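You operate a simulated robot arm through the tools that you are given. There is no shell and no other tool. Be economical: measure what you need, move in short steps, check, and stop when the job is done.

Carry out the task below with a simulated two-armed robot. There is one attempt and no reset: what you move stays moved.

TASK
Flatten the creased white hat's brim on the round plate at low heat.
Fine: dial to Low before you switch on; wait till no crease shows, then switch off; scorch nothing; the hat stays on the plate.

Only the result counts: the job must be done as asked and must still hold three seconds after the hand-in. Knocking over, shifting, dropping, spilling or breaking anything else fails it.

THE ROBOT
Two 6-joint arms with two-finger parallel grippers on one trunk, on a base that drives. Base frame: it is fixed to the floor where the robot stands at the start and does not move with it; the origin is under the middle of the robot, x ahead of it, y to its left, z up. Readings come in mm, degrees, newtons and seconds.
The left shoulder is at the start at [70, 166, 1432], the right one opposite. Places, roughly: plate dial [500, 200, 800]; red plate switch [500, 300, 800]; straw hat (40x40x12 cm) [700, -200, 800]; straw hat (43x43x15 cm) [800, -600, 300]; top of the round plate [800, 300, 900]. Payload 3.91 kg a hand.
The tool frame of a hand sits at the grasp point between the pads (the TCP): z along the fingers, y along the line on which they close. The tips reach 30 mm beyond it. Largest opening 110 mm; finger width 20, thickness 10; the body of the gripper, 48 by 112 mm, starts 55 mm behind the TCP.
Orientation is that of the tool frame in the base frame, as a unit quaternion [w, x, y, z]. With the fingers straight down and closing along the base's y, the tool's x points along the base's -x, its y along +y and its z along -z.

THE INTERFACE
- The arms move only by the tool drive_tool. It takes "left_plan", "right_plan" or both (then of equal length, played together; a hand with none holds still); each is a list that holds one entry, the list of rows, each a list of 7 numbers: the opening, from 0 (shut) to 1 (fully open), then the shift along the tool's x, y, z in mm, then the turn, a rotation vector about the tool's x, y, z in degrees. In form: [[[jaw, tx, ty, tz, rx, ry, rz], ...]]. A call has 1 to 20 rows; each row is the pose to reach, as a shift and turn from the pose commanded when the call began, along the tool's axes at that moment. Each row takes 0.2 s and may step no farther than 50 mm and 8.6 degrees from the row before; otherwise, or with a gripper value out of range, the whole call is refused. A pose out of reach is approached as far as the arm can. The call stops where the force on the tool passes 40 N (or 10 N more than at its start, if that is more) or the arm is blocked; 0.2 s more then pass. Each finger travels about 108 mm/s and halts on what it meets, pressing with about 38 N; the grip force reading is that of the motor and also rises with nothing between the fingers. The clock runs only during rows and for 0.2 s after the last one: add rows that repeat a pose to give the fingers time. It gives the time, the measured TCP pose, the force on the tool (base axes), the opening and the grip force at its end, in the units of the frame above (readings bear some noise), with the torque about the TCP (base axes, N m) and any sound that the robot's microphone picked up.
- Cameras (640 x 400 px; columns grow to the right, rows downward): "scene" is now at [104.5, 10.4, 1621.6]; the picture's right is [0.18, -0.98, 0.00], its down [-0.79, -0.15, -0.59] and it looks along [0.58, 0.11, -0.81] (base axes); focal length 250 px, centre (320, 200). "left" rides on the left gripper at [77, -7, -114] in its tool frame; the picture's right is [0.09, 1.00, 0.00], its down [-0.80, 0.07, -0.59] and it looks along [-0.59, 0.05, 0.80] (tool axes); focal length 270 px, centre (320, 200). "right" rides on the right gripper at [77, 7, -115] in its tool frame; the picture's right is [-0.09, 1.00, 0.00], its down [-0.80, -0.07, -0.59] and it looks along [-0.59, -0.05, 0.80] (tool axes); focal length 270 px, centre (320, 200). There is no depth. A picture from a camera that has moved, and an enlarged one, comes with that camera's place and axes in the base frame and with its lens. The place of the scene camera against the robot may be out by one fixed shift of up to 25 mm in any direction.
- snapshot(camera): a new picture of that camera. The clock stands still meanwhile.
- move_column(by): slides the trunk up (or, below 0, down) by that many mm; the arms and the scene camera ride with it, the base frame stays. It gives what a move gives, with no picture.
- roll_base(legs): drives the robot by 1 to 6 legs, each [ahead, left, turn to the left] in mm, mm and degrees, along the robot's own axes; the way and the turn of a leg run together, so that a leg with both is an arc; at most 1500 mm and 180 degrees a leg. The arms and the cameras ride along, it lands a little off, and it stops where it bumps. It gives what a move gives.
- head_to(pan, tilt): turns the head with the scene camera to pan (to the left, within 86 degrees either way) and tilt (down, from -29 to 69), counted from straight ahead of the robot. It gives what a move gives.
- inspect(camera, box): a new picture of the part [left, top, right, bottom] of that camera's present view, enlarged. The clock stands still meanwhile.
- sign_off(): hands the job in; it is judged then, once.

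Go step by step. Nothing tells you exact positions but the pictures and the camera data: compare them with the known pose of the tool, close in by small moves and look again before you grip or let go. The budget is 120 turns and 88 pictures, counting those below and the enlarged ones. Unless the task says otherwise, let go and move clear before handing in, and close with one line.

The tools are called after "Call:" as name(argument=value, ...) on one line, values as JSON. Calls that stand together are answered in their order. drive_tool: Moves the arms, as the interface text tells. Its arguments: {"type":"object","properties":{"left_plan":{"type":"array"},"right_plan":{"type":"array"}},"required":[]} The other tools are called the same way: move_column (by) slides the trunk up or down; roll_base (legs) drives the base; head_to (pan, tilt) turns the head that bears the scene camera; snapshot (camera) takes a picture; inspect (camera, box) takes an enlarged picture of a part of a camera's view; sign_off () hands the job in.

At the start:

```text
time_s: 0.0
left_eef_pos: [518.2, 430.2, 1296.8]
left_ee_rot: [0.0, 0.0, 1.0, 0.001]
left_force: [0.1, 0.2, -0.2]
left_wrist_torque: [-0.03, -0.02, 0.02]
left_grip_width: 110.1
left_finger_force: 0.1
right_eef_pos: [683.7, -104.7, 1086.7]
right_ee_rot: [0.0, 0.0, 1.0, 0.0]
right_force: [-0.7, -0.2, 0.0]
right_wrist_torque: [0.01, -0.02, 0.0]
right_grip_width: 109.8
right_finger_force: 0.0
trunk travel left (down, up): [-927.0, 13.0]
robot x, y, heading: [-1.4, -0.8, -0.3]
head pan, tilt: [10.5, 53.6]
```

scene: 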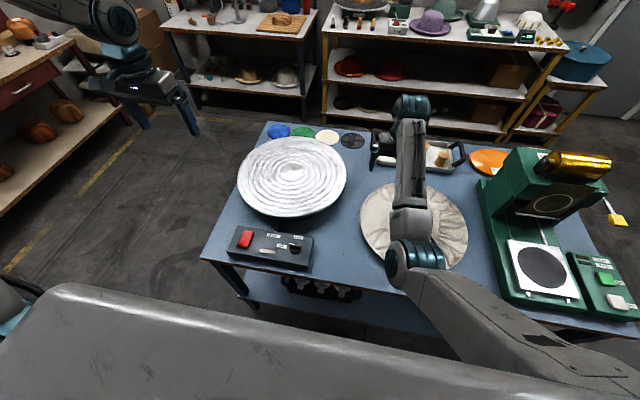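
right: 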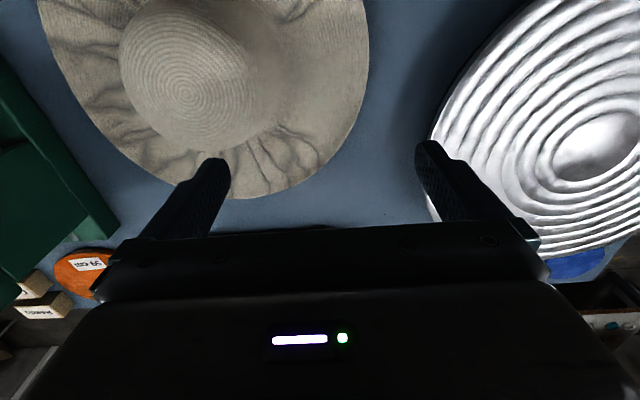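
left: 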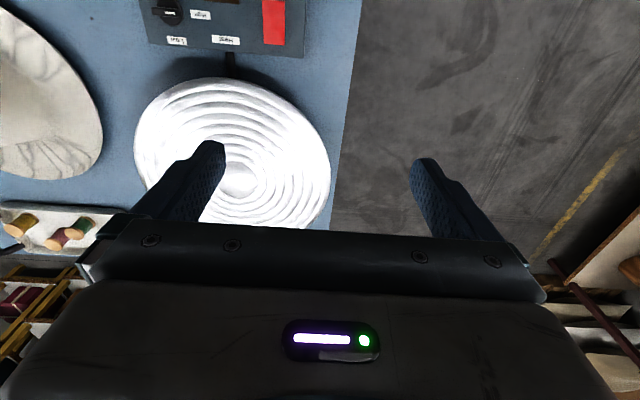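

I see the round plate on the table with its control box in front, and a creased pale hat to the right of it. I look closer at the control box and the hat first.

Call:
inspect(camera="left", box=[130, 0, 330, 125])

Call:
inspect(camera="scene", box=[200, 120, 480, 295])

Call:
head_to(pan=-35, tilt=50)

Call:
snapshot(camera="scene")

```text
3.20 times, centred on (230, 62) of left
camera zoom: at [441.5, 422.8, 1411.5], right [-0.09, 1.0, 0.0], down [0.8, 0.07, 0.59], along [0.59, 0.05, -0.8], focal length 865 px, centre (608, 640)
```

zoom: 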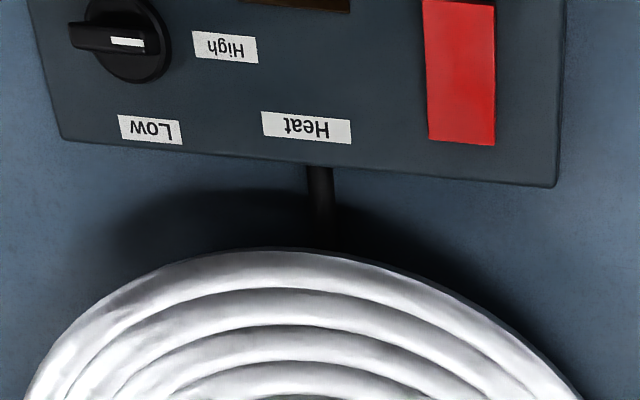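

```text
2.29 times, centred on (340, 208) of scene
camera zoom: at [104.5, 10.4, 1621.6], right [0.18, -0.98, 0.0], down [-0.79, -0.15, -0.59], along [0.58, 0.11, -0.81], focal length 572 px, centre (274, 183)
```

zoom: 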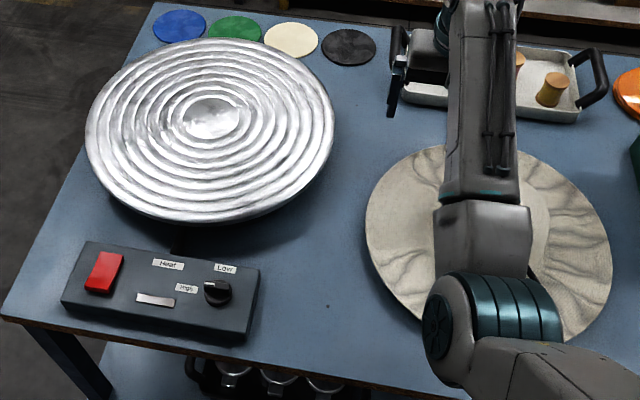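

```text
time_s: 1.1
left_eef_pos: [517.9, 431.4, 1297.1]
left_ee_rot: [-0.001, 0.0, 1.0, 0.0]
left_force: [0.6, -0.6, -0.3]
left_wrist_torque: [-0.01, 0.03, 0.03]
left_grip_width: 110.1
left_finger_force: 0.0
right_eef_pos: [683.0, -104.3, 1086.8]
right_ee_rot: [0.001, 0.0, 1.0, 0.001]
right_force: [0.5, -0.5, -0.3]
right_wrist_torque: [0.0, 0.01, -0.04]
right_grip_width: 110.0
right_finger_force: 0.0
trunk travel left (down, up): [-927.0, 13.0]
robot x, y, heading: [0.3, 1.1, 0.2]
head pan, tilt: [-35.0, 50.0]
```

```text
82 pictures are left
camera scene: at [95.3, -47.0, 1626.3], right [-0.57, -0.82, 0.0], down [-0.63, 0.44, -0.64], along [0.53, -0.37, -0.77], focal length 250 px, centre (320, 200)
```

scene: 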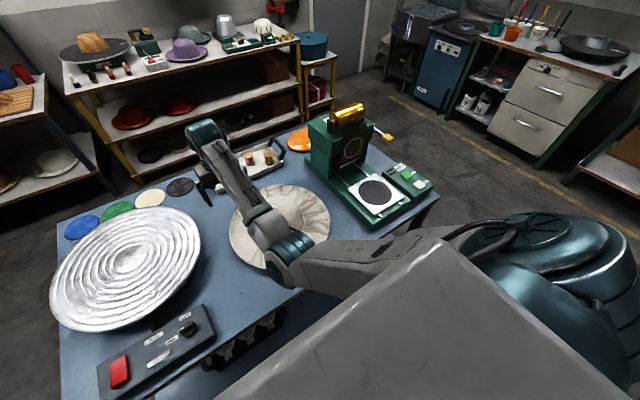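

The control box is clear (Low is away from the robot, the knob now points somewhere else). The second hat must be low down, so I look around both sides before moving.

Call:
head_to(pan=-80, tilt=40)

Call:
snapshot(camera="scene")

Call:
head_to(pan=80, tilt=40)

Call:
snapshot(camera="scene")

```text
time_s: 2.2
left_eef_pos: [518.1, 431.5, 1297.4]
left_ee_rot: [0.0, 0.0, 1.0, 0.0]
left_force: [-0.5, -1.2, 0.0]
left_wrist_torque: [0.0, 0.02, 0.02]
left_grip_width: 109.8
left_finger_force: 0.0
right_eef_pos: [683.9, -106.1, 1086.4]
right_ee_rot: [0.0, 0.0, 1.0, 0.0]
right_force: [0.8, -0.2, -0.3]
right_wrist_torque: [0.02, -0.04, 0.0]
right_grip_width: 109.7
right_finger_force: 0.0
trunk travel left (down, up): [-927.0, 13.0]
robot x, y, heading: [-0.0, -0.2, 0.2]
head pan, tilt: [-80.0, 40.0]
```

```text
81 pictures are left
camera scene: at [47.1, -86.6, 1640.5], right [-0.98, -0.17, 0.0], down [-0.11, 0.63, -0.77], along [0.13, -0.75, -0.64], focal length 250 px, centre (320, 200)
```

scene: 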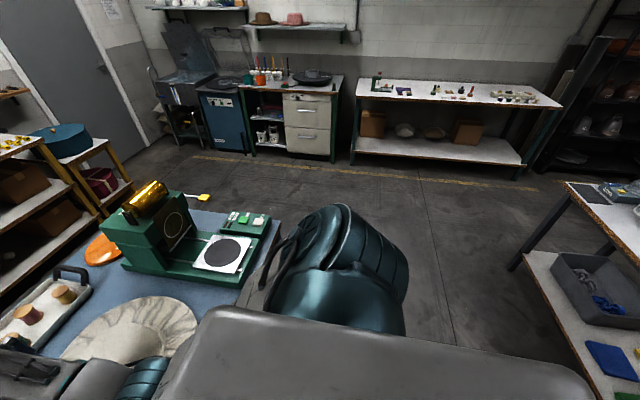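

```text
time_s: 4.7
left_eef_pos: [518.4, 430.7, 1296.9]
left_ee_rot: [0.001, 0.0, 1.0, 0.0]
left_force: [0.6, -0.4, -0.5]
left_wrist_torque: [0.01, -0.03, 0.01]
left_grip_width: 110.2
left_finger_force: 0.0
right_eef_pos: [684.3, -104.2, 1087.0]
right_ee_rot: [0.0, 0.0, 1.0, 0.0]
right_force: [0.4, 1.3, 0.5]
right_wrist_torque: [0.01, -0.03, -0.03]
right_grip_width: 110.0
right_finger_force: 0.1
trunk travel left (down, up): [-927.0, 13.0]
robot x, y, heading: [-0.9, 0.8, -0.0]
head pan, tilt: [80.0, 40.0]
```

```text
80 pictures are left
camera scene: at [47.0, 80.8, 1640.5], right [0.98, -0.17, 0.0], down [-0.11, -0.63, -0.77], along [0.13, 0.75, -0.64], focal length 250 px, centre (320, 200)
```

scene: 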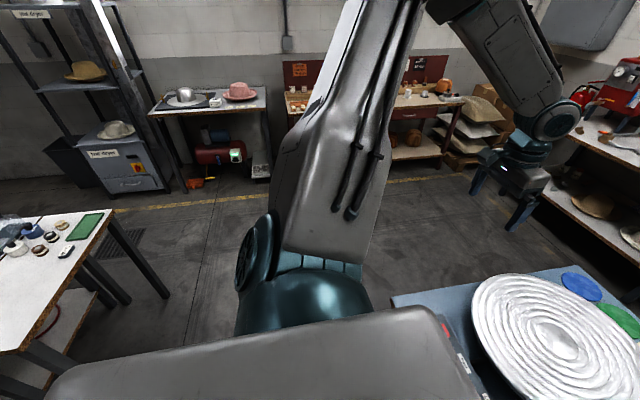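

The hat on the table is the 40 cm one; the other (43 cm) should be on the low shelf under this table. There is free floor behind me for about half a metre, so I back off a bit and look below the table top.

Call:
roll_base(legs=[[-380, 0, 0]])

Call:
head_to(pan=-20, tilt=48)

Call:
snapshot(camera="scene")

```text
time_s: 7.1
left_eef_pos: [137.7, 431.4, 1294.9]
left_ee_rot: [-0.001, -0.001, 1.0, -0.001]
left_force: [-0.3, 0.9, 0.2]
left_wrist_torque: [-0.02, 0.0, -0.01]
left_grip_width: 110.2
left_finger_force: 0.1
right_eef_pos: [301.2, -106.4, 1084.4]
right_ee_rot: [-0.002, 0.0, 1.0, 0.0]
right_force: [-0.2, 0.2, -0.2]
right_wrist_torque: [0.01, 0.03, 0.01]
right_grip_width: 109.9
right_finger_force: 0.0
trunk travel left (down, up): [-927.0, 13.0]
robot x, y, heading: [-388.1, 4.5, 0.0]
head pan, tilt: [80.0, 40.0]
```

```text
time_s: 8.9
left_eef_pos: [134.0, 431.8, 1296.9]
left_ee_rot: [-0.001, 0.0, 1.0, 0.0]
left_force: [-0.1, -0.6, -0.1]
left_wrist_torque: [0.01, -0.02, 0.0]
left_grip_width: 110.0
left_finger_force: 0.1
right_eef_pos: [299.8, -105.7, 1088.0]
right_ee_rot: [-0.001, 0.0, 1.0, 0.0]
right_force: [-0.8, 0.1, -0.2]
right_wrist_torque: [0.0, 0.03, 0.03]
right_grip_width: 109.9
right_finger_force: 0.1
trunk travel left (down, up): [-927.0, 13.0]
robot x, y, heading: [-384.0, 0.8, -0.1]
head pan, tilt: [-20.0, 48.0]
```

```text
79 pictures are left
camera scene: at [-277.6, -29.8, 1629.0], right [-0.34, -0.94, 0.0], down [-0.7, 0.25, -0.67], along [0.63, -0.23, -0.74], focal length 250 px, centre (320, 200)
```

scene: 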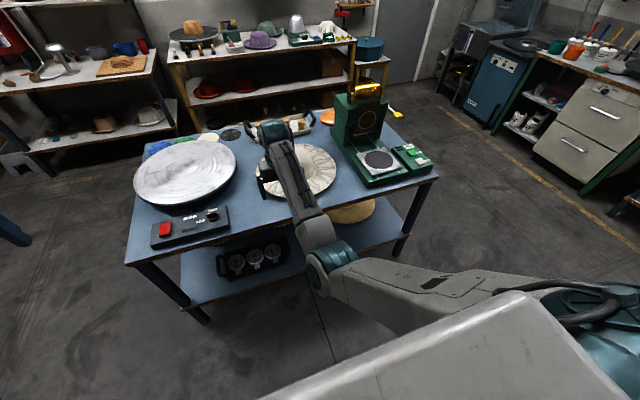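

Call:
inspect(camera="scene", box=[200, 120, 440, 270])

```text
2.67 times, centred on (320, 195) of scene
camera zoom: at [-277.6, -29.8, 1629.0], right [-0.34, -0.94, 0.0], down [-0.7, 0.25, -0.67], along [0.63, -0.23, -0.74], focal length 667 px, centre (320, 213)
```

zoom: 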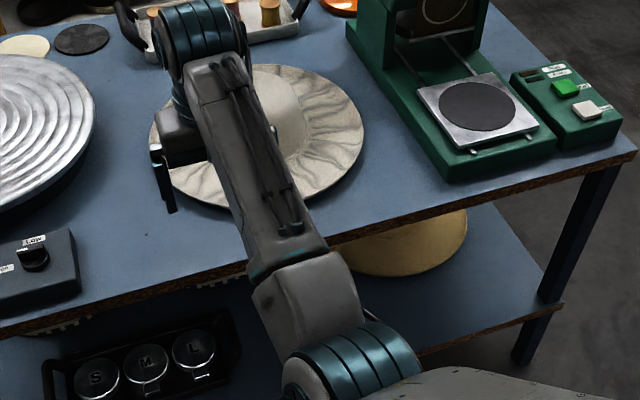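

The low hat is a plain tan one, so the creased white hat on the table is the one to treat. To see how high its brim edge stands, I tilt the right hand forward and lower the trunk in front of the table.

Call:
drive_tool(right_plan=[[[1, 0, 0, 0, 0, -8, 0], [1, 0, 0, 0, 0, -16, 0], [1, 0, 0, 0, 0, -24, 0], [1, 0, 0, 0, 0, -32, 0], [1, 0, 0, 0, 0, -40, 0], [1, 0, 0, 0, 0, -45, 0], [1, 0, 0, 0, 0, -45, 0]]])

Call:
move_column(by=-230)

Call:
snapshot(camera="right")

Call:
snapshot(camera="scene")

```text
time_s: 10.3
left_eef_pos: [135.4, 429.6, 1296.7]
left_ee_rot: [-0.001, 0.0, 1.0, 0.0]
left_force: [-0.4, -0.5, -0.4]
left_wrist_torque: [-0.01, 0.03, 0.02]
left_grip_width: 110.0
left_finger_force: 0.0
right_eef_pos: [351.2, -142.9, 1183.5]
right_ee_rot: [0.445, 0.002, 0.895, -0.035]
right_force: [0.7, 0.0, -0.5]
right_wrist_torque: [-0.01, -0.01, 0.0]
right_grip_width: 109.9
right_finger_force: 0.1
trunk travel left (down, up): [-927.0, 13.0]
robot x, y, heading: [-383.7, -1.2, 0.2]
head pan, tilt: [-20.0, 48.0]
stopped in row 6 (right hand): the arm was blocked; the commanded pose is now the measured one
```

```text
time_s: 12.7
left_eef_pos: [134.8, 430.8, 1067.3]
left_ee_rot: [-0.001, -0.001, 1.0, 0.0]
left_force: [0.1, 0.1, 0.6]
left_wrist_torque: [0.03, 0.02, -0.01]
left_grip_width: 110.0
left_finger_force: 0.2
right_eef_pos: [350.7, -142.3, 951.3]
right_ee_rot: [0.444, 0.002, 0.895, -0.035]
right_force: [-1.0, -0.7, 0.6]
right_wrist_torque: [-0.01, 0.0, -0.03]
right_grip_width: 110.1
right_finger_force: 0.1
trunk travel left (down, up): [-697.0, 243.0]
robot x, y, heading: [-387.3, 0.9, -0.4]
head pan, tilt: [-20.0, 48.0]
```

```text
77 pictures are left
camera right: at [213.9, -129.9, 960.0], right [0.09, 1.0, 0.01], down [0.01, -0.01, 1.0], along [1.0, -0.09, -0.01], focal length 270 px, centre (320, 200)
```

right: 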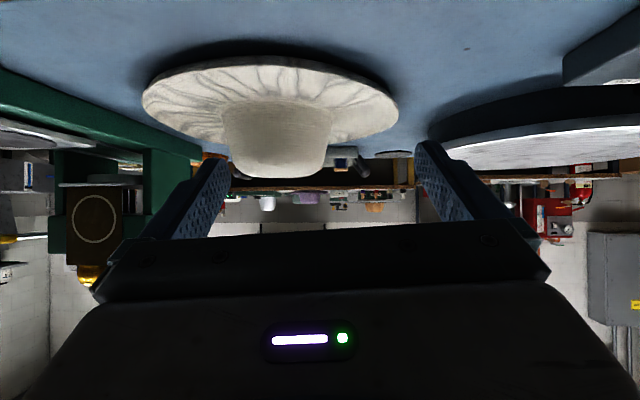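

```text
76 pictures are left
camera scene: at [-277.7, -29.9, 1399.1], right [-0.34, -0.94, 0.0], down [-0.7, 0.25, -0.67], along [0.63, -0.23, -0.74], focal length 250 px, centre (320, 200)
```

scene: 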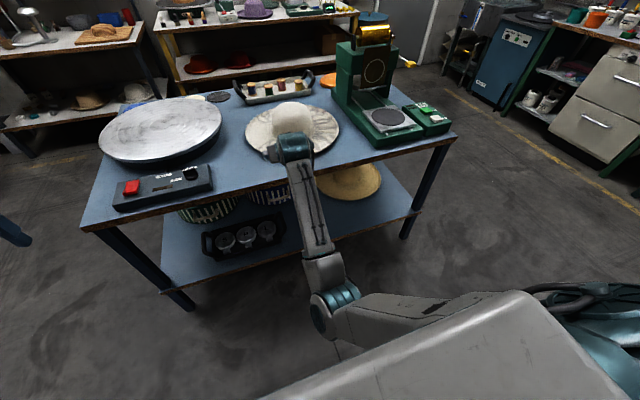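

Call:
inspect(camera="right", box=[110, 20, 430, 220])

```text
2.00 times, centred on (270, 120) of right
camera zoom: at [213.9, -129.9, 960.0], right [0.09, 1.0, 0.01], down [0.01, -0.01, 1.0], along [1.0, -0.09, -0.01], focal length 541 px, centre (420, 360)
```

zoom: 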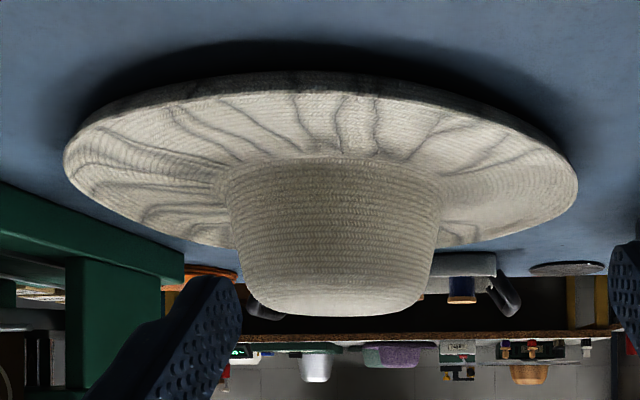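

The brim seems to stand clear of the table with a shadow under it. I lower the view further to measure that gap.

Call:
move_column(by=-90)

Call:
inspect(camera="right", box=[110, 40, 430, 240])

Call:
snapshot(camera="right")

```text
time_s: 13.9
left_eef_pos: [134.8, 431.6, 976.7]
left_ee_rot: [0.0, 0.0, 1.0, -0.001]
left_force: [0.5, 0.6, 0.3]
left_wrist_torque: [-0.02, 0.0, 0.01]
left_grip_width: 109.9
left_finger_force: 0.1
right_eef_pos: [350.1, -141.9, 862.9]
right_ee_rot: [0.444, 0.002, 0.895, -0.035]
right_force: [0.0, 0.1, -0.2]
right_wrist_torque: [0.01, -0.02, 0.01]
right_grip_width: 110.0
right_finger_force: 0.1
trunk travel left (down, up): [-607.0, 333.0]
robot x, y, heading: [-384.0, -4.0, 0.0]
head pan, tilt: [-20.0, 48.0]
```

```text
2.00 times, centred on (270, 140) of right
camera zoom: at [213.7, -130.1, 870.0], right [0.09, 1.0, 0.01], down [0.01, -0.01, 1.0], along [1.0, -0.09, -0.01], focal length 541 px, centre (420, 320)
```

zoom: 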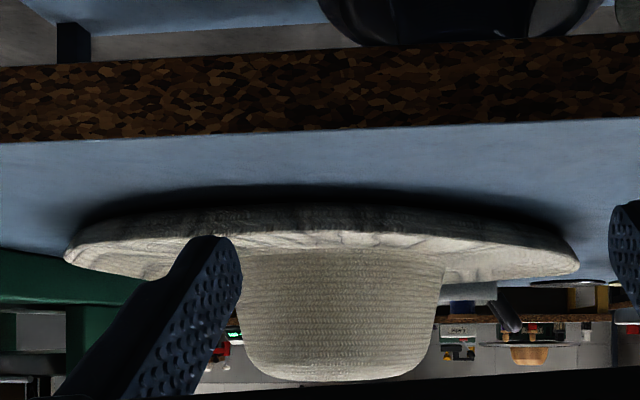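

```text
73 pictures are left
camera right: at [213.7, -130.1, 870.0], right [0.09, 1.0, 0.01], down [0.01, -0.01, 1.0], along [1.0, -0.09, -0.01], focal length 270 px, centre (320, 200)
```

right: 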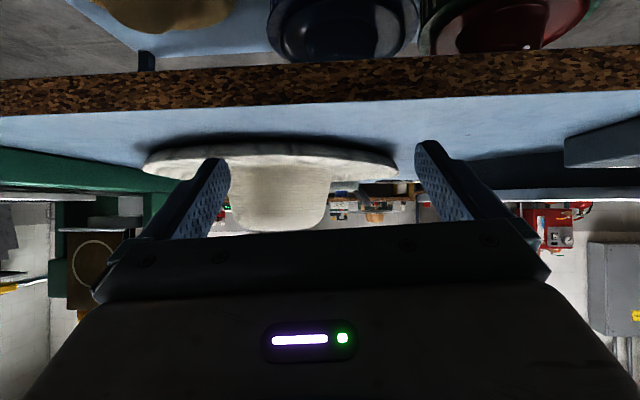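

Call:
move_column(by=-50)

Call:
inspect(camera="right", box=[110, 80, 430, 280])

```text
time_s: 14.9
left_eef_pos: [134.6, 430.4, 927.5]
left_ee_rot: [0.0, 0.001, 1.0, 0.0]
left_force: [0.7, -0.2, 0.3]
left_wrist_torque: [-0.02, 0.02, 0.01]
left_grip_width: 109.8
left_finger_force: 0.1
right_eef_pos: [349.6, -142.2, 811.7]
right_ee_rot: [0.444, 0.002, 0.895, -0.034]
right_force: [0.1, 0.5, 0.1]
right_wrist_torque: [0.0, 0.0, 0.03]
right_grip_width: 110.0
right_finger_force: 0.0
trunk travel left (down, up): [-557.0, 383.0]
robot x, y, heading: [-382.0, 0.3, -0.1]
head pan, tilt: [-20.0, 48.0]
```

```text
2.00 times, centred on (270, 180) of right
camera zoom: at [213.8, -130.0, 820.1], right [0.09, 1.0, 0.01], down [0.01, -0.01, 1.0], along [1.0, -0.09, -0.01], focal length 541 px, centre (420, 240)
```

zoom: 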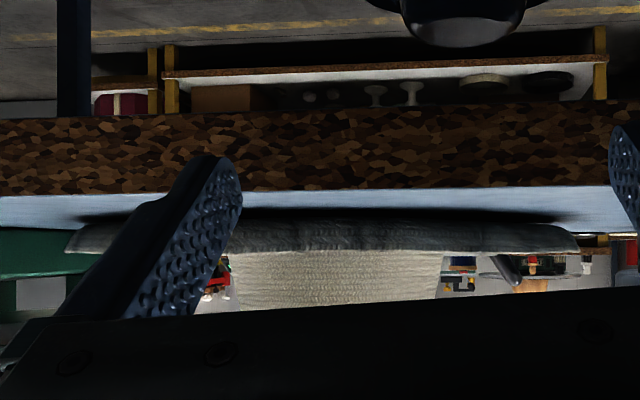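

The brim rests on the table with a lip about 18 mm tall, so one hand can't pinch it from there; the crown (about 165–190 mm wide) is too big for one gripper. My plan is to squeeze the crown between both hands used as two forks, lift, and shift it to the plate (centre about [793, 255], radius about 218). First I raise the trunk and put the right hand upright again.

Call:
move_column(by=330)

Call:
drive_tool(right_plan=[[[1, 0, 0, 0, 0, 8, 0], [1, 0, 0, 0, 0, 16, 0], [1, 0, 0, 0, 0, 24, 0], [1, 0, 0, 0, 0, 32, 0], [1, 0, 0, 0, 0, 40, 0], [1, 0, 0, 0, 0, 48, 0], [1, 0, 0, 0, 0, 53, 0], [1, 0, 0, 0, 0, 53, 0]]])

```text
time_s: 18.1
left_eef_pos: [134.8, 429.8, 1257.4]
left_ee_rot: [-0.001, 0.0, 1.0, 0.0]
left_force: [-0.5, -0.3, -0.5]
left_wrist_torque: [0.0, 0.01, 0.01]
left_grip_width: 110.0
left_finger_force: 0.0
right_eef_pos: [349.4, -142.7, 1141.7]
right_ee_rot: [0.443, 0.002, 0.896, -0.035]
right_force: [0.6, -0.6, 0.4]
right_wrist_torque: [-0.01, 0.01, 0.01]
right_grip_width: 110.1
right_finger_force: 0.0
trunk travel left (down, up): [-887.0, 53.0]
robot x, y, heading: [-383.0, -0.5, -0.1]
head pan, tilt: [-20.0, 48.0]
```

```text
time_s: 19.9
left_eef_pos: [134.1, 430.2, 1256.4]
left_ee_rot: [0.0, 0.0, 1.0, 0.0]
left_force: [0.7, 0.4, -0.9]
left_wrist_torque: [0.04, 0.02, -0.01]
left_grip_width: 110.1
left_finger_force: 0.0
right_eef_pos: [368.2, -135.0, 1131.4]
right_ee_rot: [-0.003, 0.017, 0.999, -0.028]
right_force: [-0.9, 0.4, 0.1]
right_wrist_torque: [0.01, -0.01, 0.0]
right_grip_width: 110.0
right_finger_force: 0.0
right hand out of reach, approached as far as the arm can: row 6, 7, 8
trunk travel left (down, up): [-887.0, 53.0]
robot x, y, heading: [-382.3, 0.4, 0.1]
head pan, tilt: [-20.0, 48.0]
```

Call:
drive_tool(right_plan=[[[1, 20, -5, 0, 0, 0, -8], [1, 40, -10, 0, 0, 0, -16], [1, 60, -15, 0, 0, 0, -24], [1, 80, -20, 0, 0, 0, -32], [1, 100, -25, 0, 0, 0, -40], [1, 120, -30, 0, 0, 0, -48], [1, 130, -35, 0, 0, 0, -56], [1, 130, -40, 0, 0, 0, -64], [1, 130, -45, 0, 0, 0, -72], [1, 130, -50, 0, 0, 0, -80], [1, 130, -50, 0, 0, 0, -88], [1, 130, -50, 0, 0, 0, -90], [1, 130, -50, 0, 0, 0, -90]]], left_plan=[[[1, -10, -20, 0, 0, 0, 8], [1, -20, -40, 0, 0, 0, 16], [1, -30, -60, 0, 0, 0, 24], [1, -40, -80, 0, 0, 0, 32], [1, -50, -100, 0, 0, 0, 40], [1, -60, -120, 0, 0, 0, 48], [1, -70, -140, 0, 0, 0, 56], [1, -80, -160, 0, 0, 0, 64], [1, -90, -180, 0, 0, 0, 72], [1, -100, -200, 0, 0, 0, 80], [1, -100, -220, 0, 0, 0, 88], [1, -100, -240, 0, 0, 0, 90], [1, -100, -240, 0, 0, 0, 90]]])

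```text
time_s: 22.7
left_eef_pos: [102.6, 388.9, 1246.9]
left_ee_rot: [0.001, 0.708, 0.707, 0.0]
left_force: [0.4, 0.8, 0.3]
left_wrist_torque: [0.0, 0.0, 0.02]
left_grip_width: 110.6
left_finger_force: 0.0
left hand out of reach, approached as far as the arm can: row 1, 2, 3, 4, 5, 6, 7, 8, 9, 10, 11, 12, 13
right_eef_pos: [301.9, -164.4, 1043.1]
right_ee_rot: [-0.021, -0.695, 0.718, -0.018]
right_force: [-0.4, 0.0, -0.1]
right_wrist_torque: [-0.04, 0.01, 0.03]
right_grip_width: 110.4
right_finger_force: 0.1
right hand out of reach, approached as far as the arm can: row 1, 2, 3, 4, 5, 6, 7, 8, 9, 10, 11, 12, 13
trunk travel left (down, up): [-887.0, 53.0]
robot x, y, heading: [-384.9, -1.1, -0.1]
head pan, tilt: [-20.0, 48.0]
```

Call:
drive_tool(right_plan=[[[1, 0, 0, 40, 0, 0, 0], [1, 0, 0, 80, 0, 0, 0], [1, 0, 0, 100, 0, 0, 0], [1, 0, 0, 100, 0, 0, 0], [1, 0, 0, 100, 0, 0, 0], [1, 0, 0, 100, 0, 0, 0]]], left_plan=[[[1, 0, 0, 40, 0, 0, 0], [1, 0, 0, 80, 0, 0, 0], [1, 0, 0, 120, 0, 0, 0], [1, 0, 0, 160, 0, 0, 0], [1, 0, 0, 200, 0, 0, 0], [1, 0, 0, 200, 0, 0, 0]]])

```text
time_s: 24.1
left_eef_pos: [93.9, 397.4, 1052.2]
left_ee_rot: [0.002, 0.708, 0.706, 0.0]
left_force: [-0.3, 0.2, -0.5]
left_wrist_torque: [0.01, -0.02, -0.01]
left_grip_width: 110.0
left_finger_force: 0.1
left hand out of reach, approached as far as the arm can: row 4, 5, 6
right_eef_pos: [304.0, -167.6, 945.1]
right_ee_rot: [-0.021, -0.695, 0.718, -0.018]
right_force: [-0.5, 0.5, -0.2]
right_wrist_torque: [-0.02, 0.0, -0.02]
right_grip_width: 110.0
right_finger_force: 0.1
trunk travel left (down, up): [-887.0, 53.0]
robot x, y, heading: [-384.2, 0.4, -0.2]
head pan, tilt: [-20.0, 48.0]
```

Call:
drive_tool(left_plan=[[[1, -40, 25, 0, 0, 0, 0], [1, -80, 50, 0, 0, 0, 0], [1, -120, 75, 0, 0, 0, 0], [1, -160, 100, 0, 0, 0, 0], [1, -200, 125, 0, 0, 0, 0], [1, -200, 125, 0, 0, 0, 0]]])

Call:
snapshot(camera="scene")

```text
time_s: 25.5
left_eef_pos: [91.6, 389.5, 1087.6]
left_ee_rot: [-0.001, 0.707, 0.707, 0.0]
left_force: [0.2, 0.1, 0.2]
left_wrist_torque: [-0.02, 0.04, -0.01]
left_grip_width: 110.1
left_finger_force: 0.1
left hand out of reach, approached as far as the arm can: row 1, 2, 3, 4, 5, 6
right_eef_pos: [303.7, -168.4, 945.3]
right_ee_rot: [-0.021, -0.696, 0.718, -0.018]
right_force: [0.1, -0.3, 0.1]
right_wrist_torque: [0.0, 0.02, 0.04]
right_grip_width: 109.8
right_finger_force: 0.1
trunk travel left (down, up): [-887.0, 53.0]
robot x, y, heading: [-383.7, 3.2, 0.0]
head pan, tilt: [-20.0, 48.0]
```

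```text
71 pictures are left
camera scene: at [-277.6, -30.0, 1589.0], right [-0.34, -0.94, 0.0], down [-0.7, 0.25, -0.67], along [0.63, -0.23, -0.74], focal length 250 px, centre (320, 200)
```

scene: 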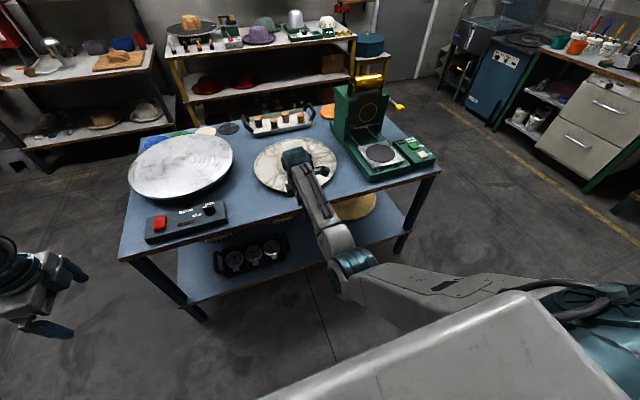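

The left wrist hits a limit with this yaw at its present place. I turn it back, bring it to the mirror place of the right hand, then turn again.

Call:
drive_tool(left_plan=[[[1, 0, 0, 0, 0, 0, -8], [1, 0, 0, 0, 0, 0, -16], [1, 0, 0, 0, 0, 0, -24], [1, 0, 0, 0, 0, 0, -32], [1, 0, 0, 0, 0, 0, -40], [1, 0, 0, 0, 0, 0, -48], [1, 0, 0, 0, 0, 0, -56], [1, 0, 0, 0, 0, 0, -64], [1, 0, 0, 0, 0, 0, -72], [1, 0, 0, 0, 0, 0, -80], [1, 0, 0, 0, 0, 0, -88], [1, 0, 0, 0, 0, 0, -90], [1, -40, 30, 0, 0, 0, -90], [1, -80, 60, 0, 0, 0, -90], [1, -120, 90, 0, 0, 0, -90], [1, -160, 120, 0, 0, 0, -90], [1, -200, 150, 0, 0, 0, -90], [1, -200, 190, 0, 0, 0, -90], [1, -200, 210, 0, 0, 0, -90]]])

```text
time_s: 29.5
left_eef_pos: [129.3, 411.3, 1111.9]
left_ee_rot: [0.001, 0.0, 1.0, 0.0]
left_force: [0.8, 0.1, -0.6]
left_wrist_torque: [0.01, -0.03, 0.03]
left_grip_width: 109.9
left_finger_force: 0.1
left hand out of reach, approached as far as the arm can: row 13, 14, 15, 16, 17, 18, 19
right_eef_pos: [304.7, -167.6, 945.3]
right_ee_rot: [-0.021, -0.695, 0.718, -0.018]
right_force: [0.9, 0.0, -1.1]
right_wrist_torque: [-0.01, -0.01, -0.01]
right_grip_width: 110.1
right_finger_force: 0.1
trunk travel left (down, up): [-887.0, 53.0]
robot x, y, heading: [-382.4, 2.9, 0.1]
head pan, tilt: [-20.0, 48.0]
```

Call:
drive_tool(left_plan=[[[1, 0, -40, 0, 0, 0, 0], [1, 0, -80, 0, 0, 0, 0], [1, 0, -120, 0, 0, 0, 0], [1, 0, -120, 0, 0, 0, 0]]])

Call:
head_to(pan=50, tilt=25)

Call:
snapshot(camera="scene")

```text
time_s: 30.5
left_eef_pos: [72.1, 372.2, 1121.1]
left_ee_rot: [0.0, 0.001, 1.0, 0.0]
left_force: [0.2, 0.5, -1.0]
left_wrist_torque: [0.02, 0.01, 0.01]
left_grip_width: 110.1
left_finger_force: 0.0
left hand out of reach, approached as far as the arm can: row 1, 2, 3, 4
right_eef_pos: [303.4, -167.1, 944.8]
right_ee_rot: [-0.021, -0.695, 0.719, -0.019]
right_force: [0.1, -0.3, 0.6]
right_wrist_torque: [0.0, 0.0, -0.01]
right_grip_width: 110.2
right_finger_force: 0.0
trunk travel left (down, up): [-887.0, 53.0]
robot x, y, heading: [-384.2, 0.4, 0.2]
head pan, tilt: [-20.0, 48.0]
```

```text
time_s: 31.9
left_eef_pos: [73.3, 372.1, 1121.2]
left_ee_rot: [0.0, -0.001, 1.0, 0.0]
left_force: [-0.1, -0.2, 1.1]
left_wrist_torque: [0.03, -0.01, 0.01]
left_grip_width: 110.0
left_finger_force: 0.1
right_eef_pos: [303.9, -168.4, 944.5]
right_ee_rot: [-0.022, -0.695, 0.718, -0.019]
right_force: [0.0, -0.3, 0.2]
right_wrist_torque: [0.02, 0.03, 0.03]
right_grip_width: 110.0
right_finger_force: 0.0
trunk travel left (down, up): [-887.0, 53.0]
robot x, y, heading: [-384.4, 1.1, -0.0]
head pan, tilt: [50.0, 25.0]
```

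```text
70 pictures are left
camera scene: at [-292.0, 67.6, 1623.8], right [0.76, -0.64, 0.0], down [-0.27, -0.32, -0.91], along [0.58, 0.69, -0.42], focal length 250 px, centre (320, 200)
```

scene: 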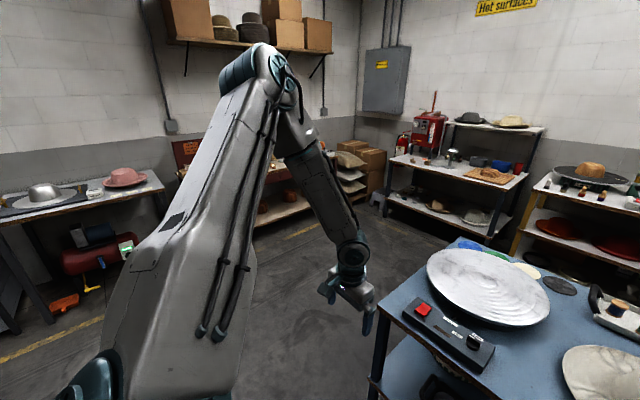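

The left shoulder can't swing inward, so two-handed squeezing is out. New plan: with the right hand drag the hat until its brim overhangs the front table edge, then pinch the brim with the hand level. First I check in free space that the right hand can be held level.

Call:
drive_tool(right_plan=[[[1, 0, 15, 0, 0, 0, 8], [1, 0, 30, 0, 0, 0, 16], [1, 0, 45, 0, 0, 0, 24], [1, 0, 60, 0, 0, 0, 32], [1, 0, 75, 0, 0, 0, 40], [1, 0, 90, 0, 0, 0, 48], [1, 0, 105, 0, 0, 0, 56], [1, 0, 120, 0, 0, 0, 64], [1, 0, 140, 0, 0, 0, 72], [1, 0, 150, 0, 0, 0, 80], [1, 0, 150, 0, 0, 0, 88], [1, 0, 150, 0, 0, 0, 90], [1, 0, 150, 0, 0, 0, 90]]])

Call:
drive_tool(right_plan=[[[1, -28, 0, -2, 0, -8, 0], [1, -55, 0, -8, 0, -16, 0], [1, -81, 0, -17, 0, -24, 0], [1, -106, 0, -30, 0, -32, 0], [1, -129, 0, -47, 0, -40, 0], [1, -149, 0, -66, 0, -48, 0], [1, -166, 0, -88, 0, -56, 0], [1, -180, 0, -112, 0, -64, 0], [1, -190, 0, -138, 0, -72, 0], [1, -197, 0, -165, 0, -80, 0], [1, -200, 0, -193, 0, -88, 0], [1, -200, 0, -193, 0, -88, 0]]])

```text
time_s: 34.7
left_eef_pos: [71.9, 372.0, 1120.9]
left_ee_rot: [0.0, 0.0, 1.0, 0.0]
left_force: [-0.5, -0.8, -1.2]
left_wrist_torque: [0.03, 0.0, 0.01]
left_grip_width: 110.1
left_finger_force: 0.0
right_eef_pos: [153.7, -163.5, 949.3]
right_ee_rot: [-0.002, 0.017, 0.999, -0.028]
right_force: [0.3, 0.4, 0.2]
right_wrist_torque: [0.01, 0.01, -0.04]
right_grip_width: 110.0
right_finger_force: 0.1
trunk travel left (down, up): [-887.0, 53.0]
robot x, y, heading: [-383.6, -1.9, -0.2]
head pan, tilt: [50.0, 25.0]
```

```text
time_s: 37.3
left_eef_pos: [72.8, 372.3, 1120.1]
left_ee_rot: [-0.001, 0.0, 1.0, 0.0]
left_force: [0.3, 0.1, 0.5]
left_wrist_torque: [0.01, 0.01, 0.01]
left_grip_width: 110.0
left_finger_force: 0.0
right_eef_pos: [355.5, -158.6, 1139.9]
right_ee_rot: [0.693, -0.008, 0.72, -0.032]
right_force: [0.1, -0.6, -1.0]
right_wrist_torque: [0.0, 0.01, 0.02]
right_grip_width: 110.3
right_finger_force: 0.0
trunk travel left (down, up): [-887.0, 53.0]
robot x, y, heading: [-384.2, 1.9, -0.2]
head pan, tilt: [50.0, 25.0]
```

The hand can be held level. Now I tilt it to about 30° leaning forward (for extra reach), raise the trunk, and drive up to the table to hook the far side of the crown.

Call:
drive_tool(right_plan=[[[0.7, 28, 0, -3, 0, 8, 0], [0.7, 55, 0, -10, 0, 16, 0], [0.7, 81, 0, -20, 0, 24, 0], [0.7, 105, 0, -34, 0, 32, 0], [0.7, 127, 0, -51, 0, 40, 0], [0.7, 146, 0, -71, 0, 48, 0], [0.7, 163, 0, -94, 0, 56, 0], [0.7, 166, 0, -100, 0, 58, 0], [0.7, 166, 0, -100, 0, 58, 0]]])

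Call:
move_column(by=45)

Call:
roll_base(legs=[[0, -80, 0], [384, 0, 0]])

Call:
head_to(pan=0, tilt=69)

Call:
snapshot(camera="scene")

Call:
snapshot(camera="right")

```text
time_s: 39.3
left_eef_pos: [73.6, 372.4, 1120.6]
left_ee_rot: [-0.001, 0.0, 1.0, 0.0]
left_force: [0.1, -0.1, -0.3]
left_wrist_torque: [0.01, 0.02, -0.01]
left_grip_width: 109.8
left_finger_force: 0.0
right_eef_pos: [249.6, -164.4, 980.3]
right_ee_rot: [0.255, 0.008, 0.966, -0.031]
right_force: [0.2, 0.4, 1.1]
right_wrist_torque: [0.0, 0.02, 0.0]
right_grip_width: 76.9
right_finger_force: 0.1
trunk travel left (down, up): [-887.0, 53.0]
robot x, y, heading: [-383.8, -2.3, -0.1]
head pan, tilt: [50.0, 25.0]
```

```text
time_s: 40.2
left_eef_pos: [73.1, 372.1, 1166.1]
left_ee_rot: [0.0, 0.001, 1.0, 0.0]
left_force: [0.6, -0.6, 0.4]
left_wrist_torque: [0.02, -0.01, 0.03]
left_grip_width: 110.0
left_finger_force: 0.0
right_eef_pos: [249.2, -163.5, 1023.5]
right_ee_rot: [0.257, 0.008, 0.966, -0.031]
right_force: [-0.3, 0.1, -1.4]
right_wrist_torque: [0.01, 0.04, -0.05]
right_grip_width: 76.6
right_finger_force: 0.1
trunk travel left (down, up): [-932.0, 8.0]
robot x, y, heading: [-386.9, 1.7, -0.2]
head pan, tilt: [50.0, 25.0]
```

```text
time_s: 43.3
left_eef_pos: [459.2, 288.9, 1166.7]
left_ee_rot: [0.001, 0.002, 1.0, -0.001]
left_force: [0.1, -0.7, -0.3]
left_wrist_torque: [-0.03, -0.01, -0.01]
left_grip_width: 110.1
left_finger_force: 0.1
right_eef_pos: [633.9, -245.9, 1025.9]
right_ee_rot: [0.256, 0.01, 0.966, -0.032]
right_force: [-0.4, 0.8, 0.6]
right_wrist_torque: [0.02, -0.03, 0.04]
right_grip_width: 77.0
right_finger_force: 0.1
trunk travel left (down, up): [-932.0, 8.0]
robot x, y, heading: [3.6, -79.1, -0.3]
head pan, tilt: [50.0, 25.0]
```

```text
time_s: 44.5
left_eef_pos: [460.7, 289.9, 1165.8]
left_ee_rot: [0.0, 0.003, 1.0, -0.001]
left_force: [-0.8, 0.1, -0.4]
left_wrist_torque: [0.01, -0.01, 0.01]
left_grip_width: 109.9
left_finger_force: 0.0
right_eef_pos: [636.8, -245.1, 1024.8]
right_ee_rot: [0.257, 0.01, 0.966, -0.032]
right_force: [-0.7, -0.4, -0.3]
right_wrist_torque: [0.02, 0.0, 0.02]
right_grip_width: 77.3
right_finger_force: 0.0
trunk travel left (down, up): [-932.0, 8.0]
robot x, y, heading: [5.2, -83.4, -0.2]
head pan, tilt: [0.0, 68.8]
```

```text
69 pictures are left
camera scene: at [91.3, -83.2, 1609.5], right [0.0, -1.0, 0.0], down [-0.93, 0.0, -0.36], along [0.36, 0.0, -0.93], focal length 250 px, centre (320, 200)
```

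scene: 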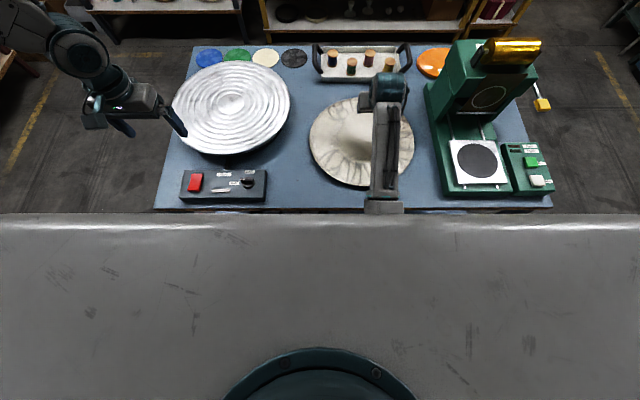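

```text
68 pictures are left
camera right: at [513.4, -230.9, 1086.2], right [0.11, 0.99, -0.01], down [0.4, -0.03, 0.92], along [0.91, -0.11, -0.4], focal length 270 px, centre (320, 200)
```

right: 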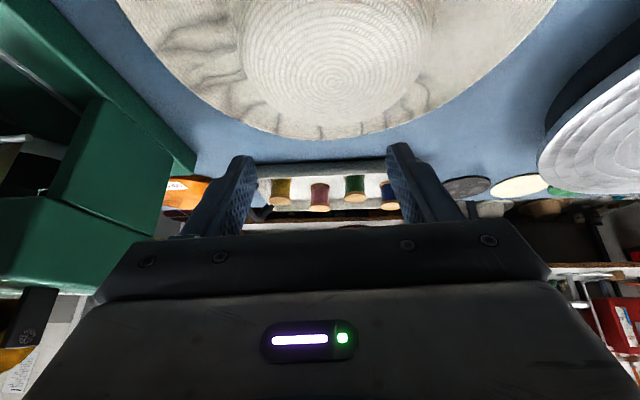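

The hat's crown centre is about [670, -240], top 922. I move the open hand over and beyond the crown, then lower it behind.

Call:
drive_tool(right_plan=[[[0.7, -39, 0, 22, 0, 0, 0], [0.7, -78, 0, 45, 0, 0, 0], [0.7, -117, 0, 67, 0, 0, 0], [0.7, -156, 0, 89, 0, 0, 0], [0.7, -126, 0, 142, 0, 0, 0], [0.7, -101, 0, 185, 0, 0, 0], [0.7, -101, 0, 185, 0, 0, 0]]])

Call:
snapshot(camera="right")

Call:
head_to(pan=-10, tilt=50)

Call:
inspect(camera="scene", box=[220, 100, 460, 250])

```text
refused: row 5 steps farther than a row can; nothing moved
```

```text
67 pictures are left
camera right: at [513.4, -230.9, 1086.2], right [0.11, 0.99, -0.01], down [0.4, -0.03, 0.92], along [0.91, -0.11, -0.4], focal length 270 px, centre (320, 200)
```

right: 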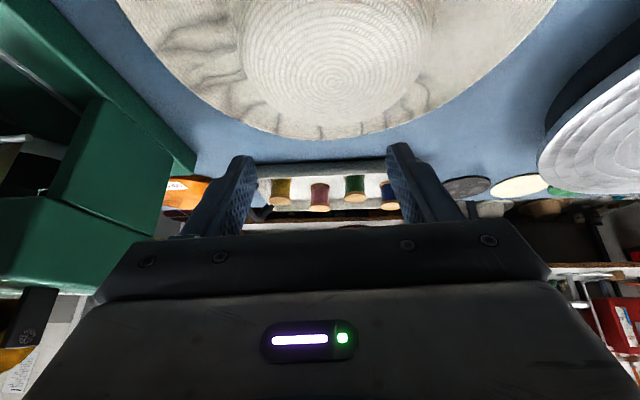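

```text
time_s: 45.3
left_eef_pos: [461.1, 291.2, 1166.6]
left_ee_rot: [-0.001, 0.003, 1.0, 0.0]
left_force: [-0.3, -0.1, 0.3]
left_wrist_torque: [0.0, 0.0, 0.03]
left_grip_width: 110.0
left_finger_force: 0.1
right_eef_pos: [635.1, -245.9, 1024.9]
right_ee_rot: [0.256, 0.01, 0.966, -0.031]
right_force: [0.9, 0.7, -0.1]
right_wrist_torque: [0.02, 0.0, 0.01]
right_grip_width: 77.1
right_finger_force: 0.1
trunk travel left (down, up): [-932.0, 8.0]
robot x, y, heading: [-0.1, -81.2, -0.4]
head pan, tilt: [-10.0, 50.0]
```

```text
2.67 times, centred on (340, 175) of scene
camera zoom: at [111.8, -96.9, 1631.3], right [-0.18, -0.98, 0.0], down [-0.75, 0.14, -0.64], along [0.63, -0.11, -0.77], focal length 667 px, centre (267, 267)
```

zoom: 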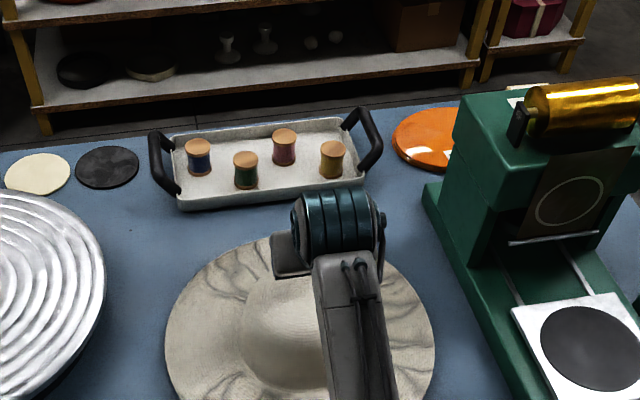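

Call:
drive_tool(right_plan=[[[0.7, -39, 0, 22, 0, 0, 0], [0.7, -78, 0, 45, 0, 0, 0], [0.7, -117, 0, 67, 0, 0, 0], [0.7, -156, 0, 89, 0, 0, 0], [0.7, -138, 0, 121, 0, 0, 0], [0.7, -120, 0, 153, 0, 0, 0], [0.7, -101, 0, 185, 0, 0, 0], [0.7, -101, 0, 185, 0, 0, 0]]])

Call:
snapshot(camera="right")

Call:
inspect(camera="scene", box=[220, 100, 460, 250])

```text
time_s: 47.1
left_eef_pos: [462.3, 290.3, 1166.4]
left_ee_rot: [0.0, 0.002, 1.0, 0.0]
left_force: [0.7, 0.2, -0.2]
left_wrist_torque: [-0.03, 0.0, 0.02]
left_grip_width: 110.0
left_finger_force: 0.1
right_eef_pos: [816.5, -256.9, 914.0]
right_ee_rot: [0.256, 0.011, 0.966, -0.032]
right_force: [0.0, -0.7, 0.2]
right_wrist_torque: [-0.01, -0.01, 0.0]
right_grip_width: 76.9
right_finger_force: 0.0
trunk travel left (down, up): [-932.0, 8.0]
robot x, y, heading: [4.1, -82.1, -0.1]
head pan, tilt: [-10.0, 50.0]
```

```text
65 pictures are left
camera right: at [694.3, -241.5, 975.2], right [0.11, 0.99, -0.01], down [0.4, -0.03, 0.92], along [0.91, -0.11, -0.4], focal length 270 px, centre (320, 200)
```

right: 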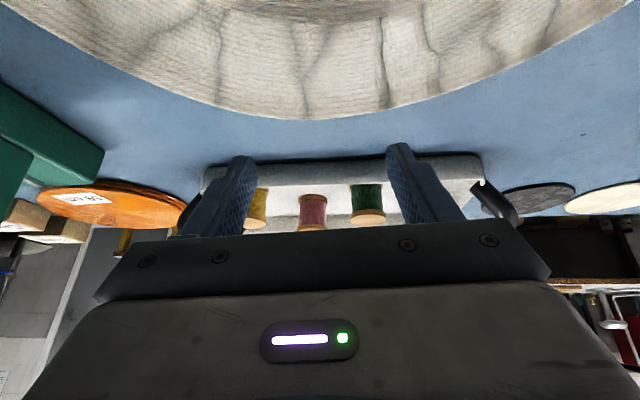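

```text
2.67 times, centred on (340, 175) of scene
camera zoom: at [112.4, -96.9, 1631.3], right [-0.18, -0.98, 0.0], down [-0.75, 0.14, -0.64], along [0.63, -0.11, -0.77], focal length 667 px, centre (267, 267)
```

zoom: 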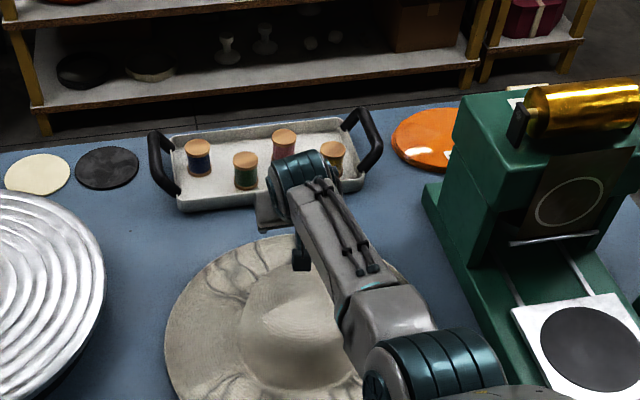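

Call:
drive_tool(right_plan=[[[0.7, 15, 15, 26, 0, 0, 0], [0.7, 32, 15, 16, 0, 0, 0], [0.7, 49, 15, 6, 0, 0, 0], [0.7, 65, 15, -4, 0, 0, 0], [0.7, 82, 15, -13, 0, 0, 0], [0.7, 98, 15, -23, 0, 0, 0], [0.7, 115, 15, -33, 0, 0, 0], [0.7, 131, 15, -42, 0, 0, 0], [0.7, 131, 15, -42, 0, 0, 0]]])

Call:
head_to(pan=-10, tilt=62)

Call:
snapshot(camera="scene")

```text
time_s: 49.1
left_eef_pos: [462.8, 290.8, 1165.5]
left_ee_rot: [0.0, 0.003, 1.0, 0.0]
left_force: [0.4, -0.4, -0.3]
left_wrist_torque: [0.01, 0.01, 0.04]
left_grip_width: 109.7
left_finger_force: 0.0
right_eef_pos: [681.2, -238.5, 884.2]
right_ee_rot: [0.256, 0.011, 0.966, -0.032]
right_force: [-0.7, -0.2, 0.3]
right_wrist_torque: [0.01, 0.04, 0.0]
right_grip_width: 76.9
right_finger_force: 0.0
trunk travel left (down, up): [-932.0, 8.0]
robot x, y, heading: [5.8, -80.0, -0.2]
head pan, tilt: [-10.0, 50.0]
```

```text
time_s: 49.8
left_eef_pos: [461.5, 290.0, 1165.8]
left_ee_rot: [0.0, 0.003, 1.0, -0.001]
left_force: [0.3, 0.3, -1.1]
left_wrist_torque: [0.01, 0.02, 0.05]
left_grip_width: 110.0
left_finger_force: 0.1
right_eef_pos: [681.6, -238.3, 885.1]
right_ee_rot: [0.256, 0.011, 0.966, -0.032]
right_force: [0.1, 0.4, -0.9]
right_wrist_torque: [0.0, -0.03, -0.03]
right_grip_width: 77.0
right_finger_force: 0.0
trunk travel left (down, up): [-932.0, 8.0]
robot x, y, heading: [4.9, -78.5, -0.4]
head pan, tilt: [-10.0, 62.0]
```

```text
63 pictures are left
camera scene: at [99.7, -94.8, 1616.5], right [-0.18, -0.98, 0.0], down [-0.87, 0.16, -0.47], along [0.46, -0.08, -0.88], focal length 250 px, centre (320, 200)
```

scene: 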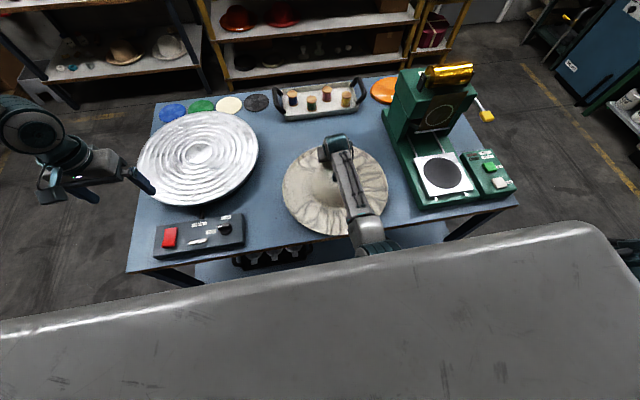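

Call:
drive_tool(right_plan=[[[0.7, 15, 0, -9, 0, 0, 0], [0.7, 30, 0, -17, 0, 0, 0], [0.7, 43, 0, -25, 0, 0, 0], [0.7, 43, 0, -25, 0, 0, 0]]])

Call:
inspect(camera="scene", box=[220, 110, 460, 260])

```text
time_s: 50.8
left_eef_pos: [461.4, 290.1, 1165.6]
left_ee_rot: [0.0, 0.002, 1.0, 0.0]
left_force: [0.4, 0.6, 0.4]
left_wrist_torque: [-0.02, -0.01, -0.02]
left_grip_width: 109.9
left_finger_force: 0.1
right_eef_pos: [631.8, -238.3, 883.8]
right_ee_rot: [0.256, 0.011, 0.966, -0.032]
right_force: [-0.2, 0.3, 0.0]
right_wrist_torque: [-0.03, 0.0, -0.01]
right_grip_width: 76.9
right_finger_force: 0.0
trunk travel left (down, up): [-932.0, 8.0]
robot x, y, heading: [2.4, -80.4, -0.1]
head pan, tilt: [-10.0, 62.0]
```

```text
2.67 times, centred on (340, 185) of scene
camera zoom: at [99.5, -94.7, 1616.4], right [-0.18, -0.98, 0.0], down [-0.87, 0.16, -0.47], along [0.46, -0.08, -0.88], focal length 667 px, centre (267, 240)
```

zoom: 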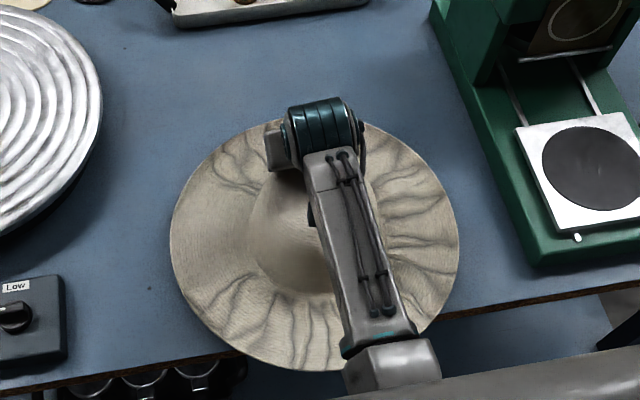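

Overhang looks like roughly 30–80 mm; I pull another 45 mm to be safe, then back off the hand and check.

Call:
drive_tool(right_plan=[[[0.7, 15, 0, -9, 0, 0, 0], [0.7, 30, 0, -17, 0, 0, 0], [0.7, 39, 0, -22, 0, 0, 0], [0.7, 39, 0, -22, 0, 0, 0]]])

Call:
inspect(camera="scene", box=[220, 110, 460, 260])

```text
time_s: 51.8
left_eef_pos: [462.0, 290.1, 1164.4]
left_ee_rot: [0.0, 0.003, 1.0, 0.0]
left_force: [0.0, -0.5, -0.4]
left_wrist_torque: [0.01, 0.01, -0.02]
left_grip_width: 109.7
left_finger_force: 0.0
right_eef_pos: [587.1, -236.9, 885.3]
right_ee_rot: [0.256, 0.01, 0.966, -0.031]
right_force: [0.4, -0.1, 0.5]
right_wrist_torque: [0.02, -0.03, 0.01]
right_grip_width: 77.1
right_finger_force: 0.0
trunk travel left (down, up): [-932.0, 8.0]
robot x, y, heading: [2.3, -82.2, -0.3]
head pan, tilt: [-10.0, 62.0]
```

```text
2.67 times, centred on (340, 185) of scene
camera zoom: at [99.8, -94.7, 1616.4], right [-0.18, -0.98, 0.0], down [-0.87, 0.16, -0.47], along [0.46, -0.08, -0.88], focal length 667 px, centre (267, 240)
```

zoom: 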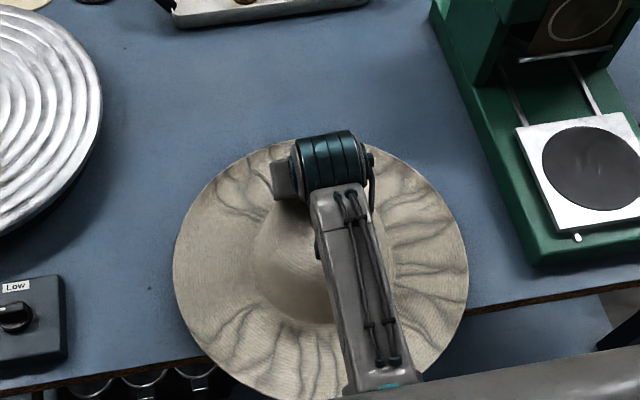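

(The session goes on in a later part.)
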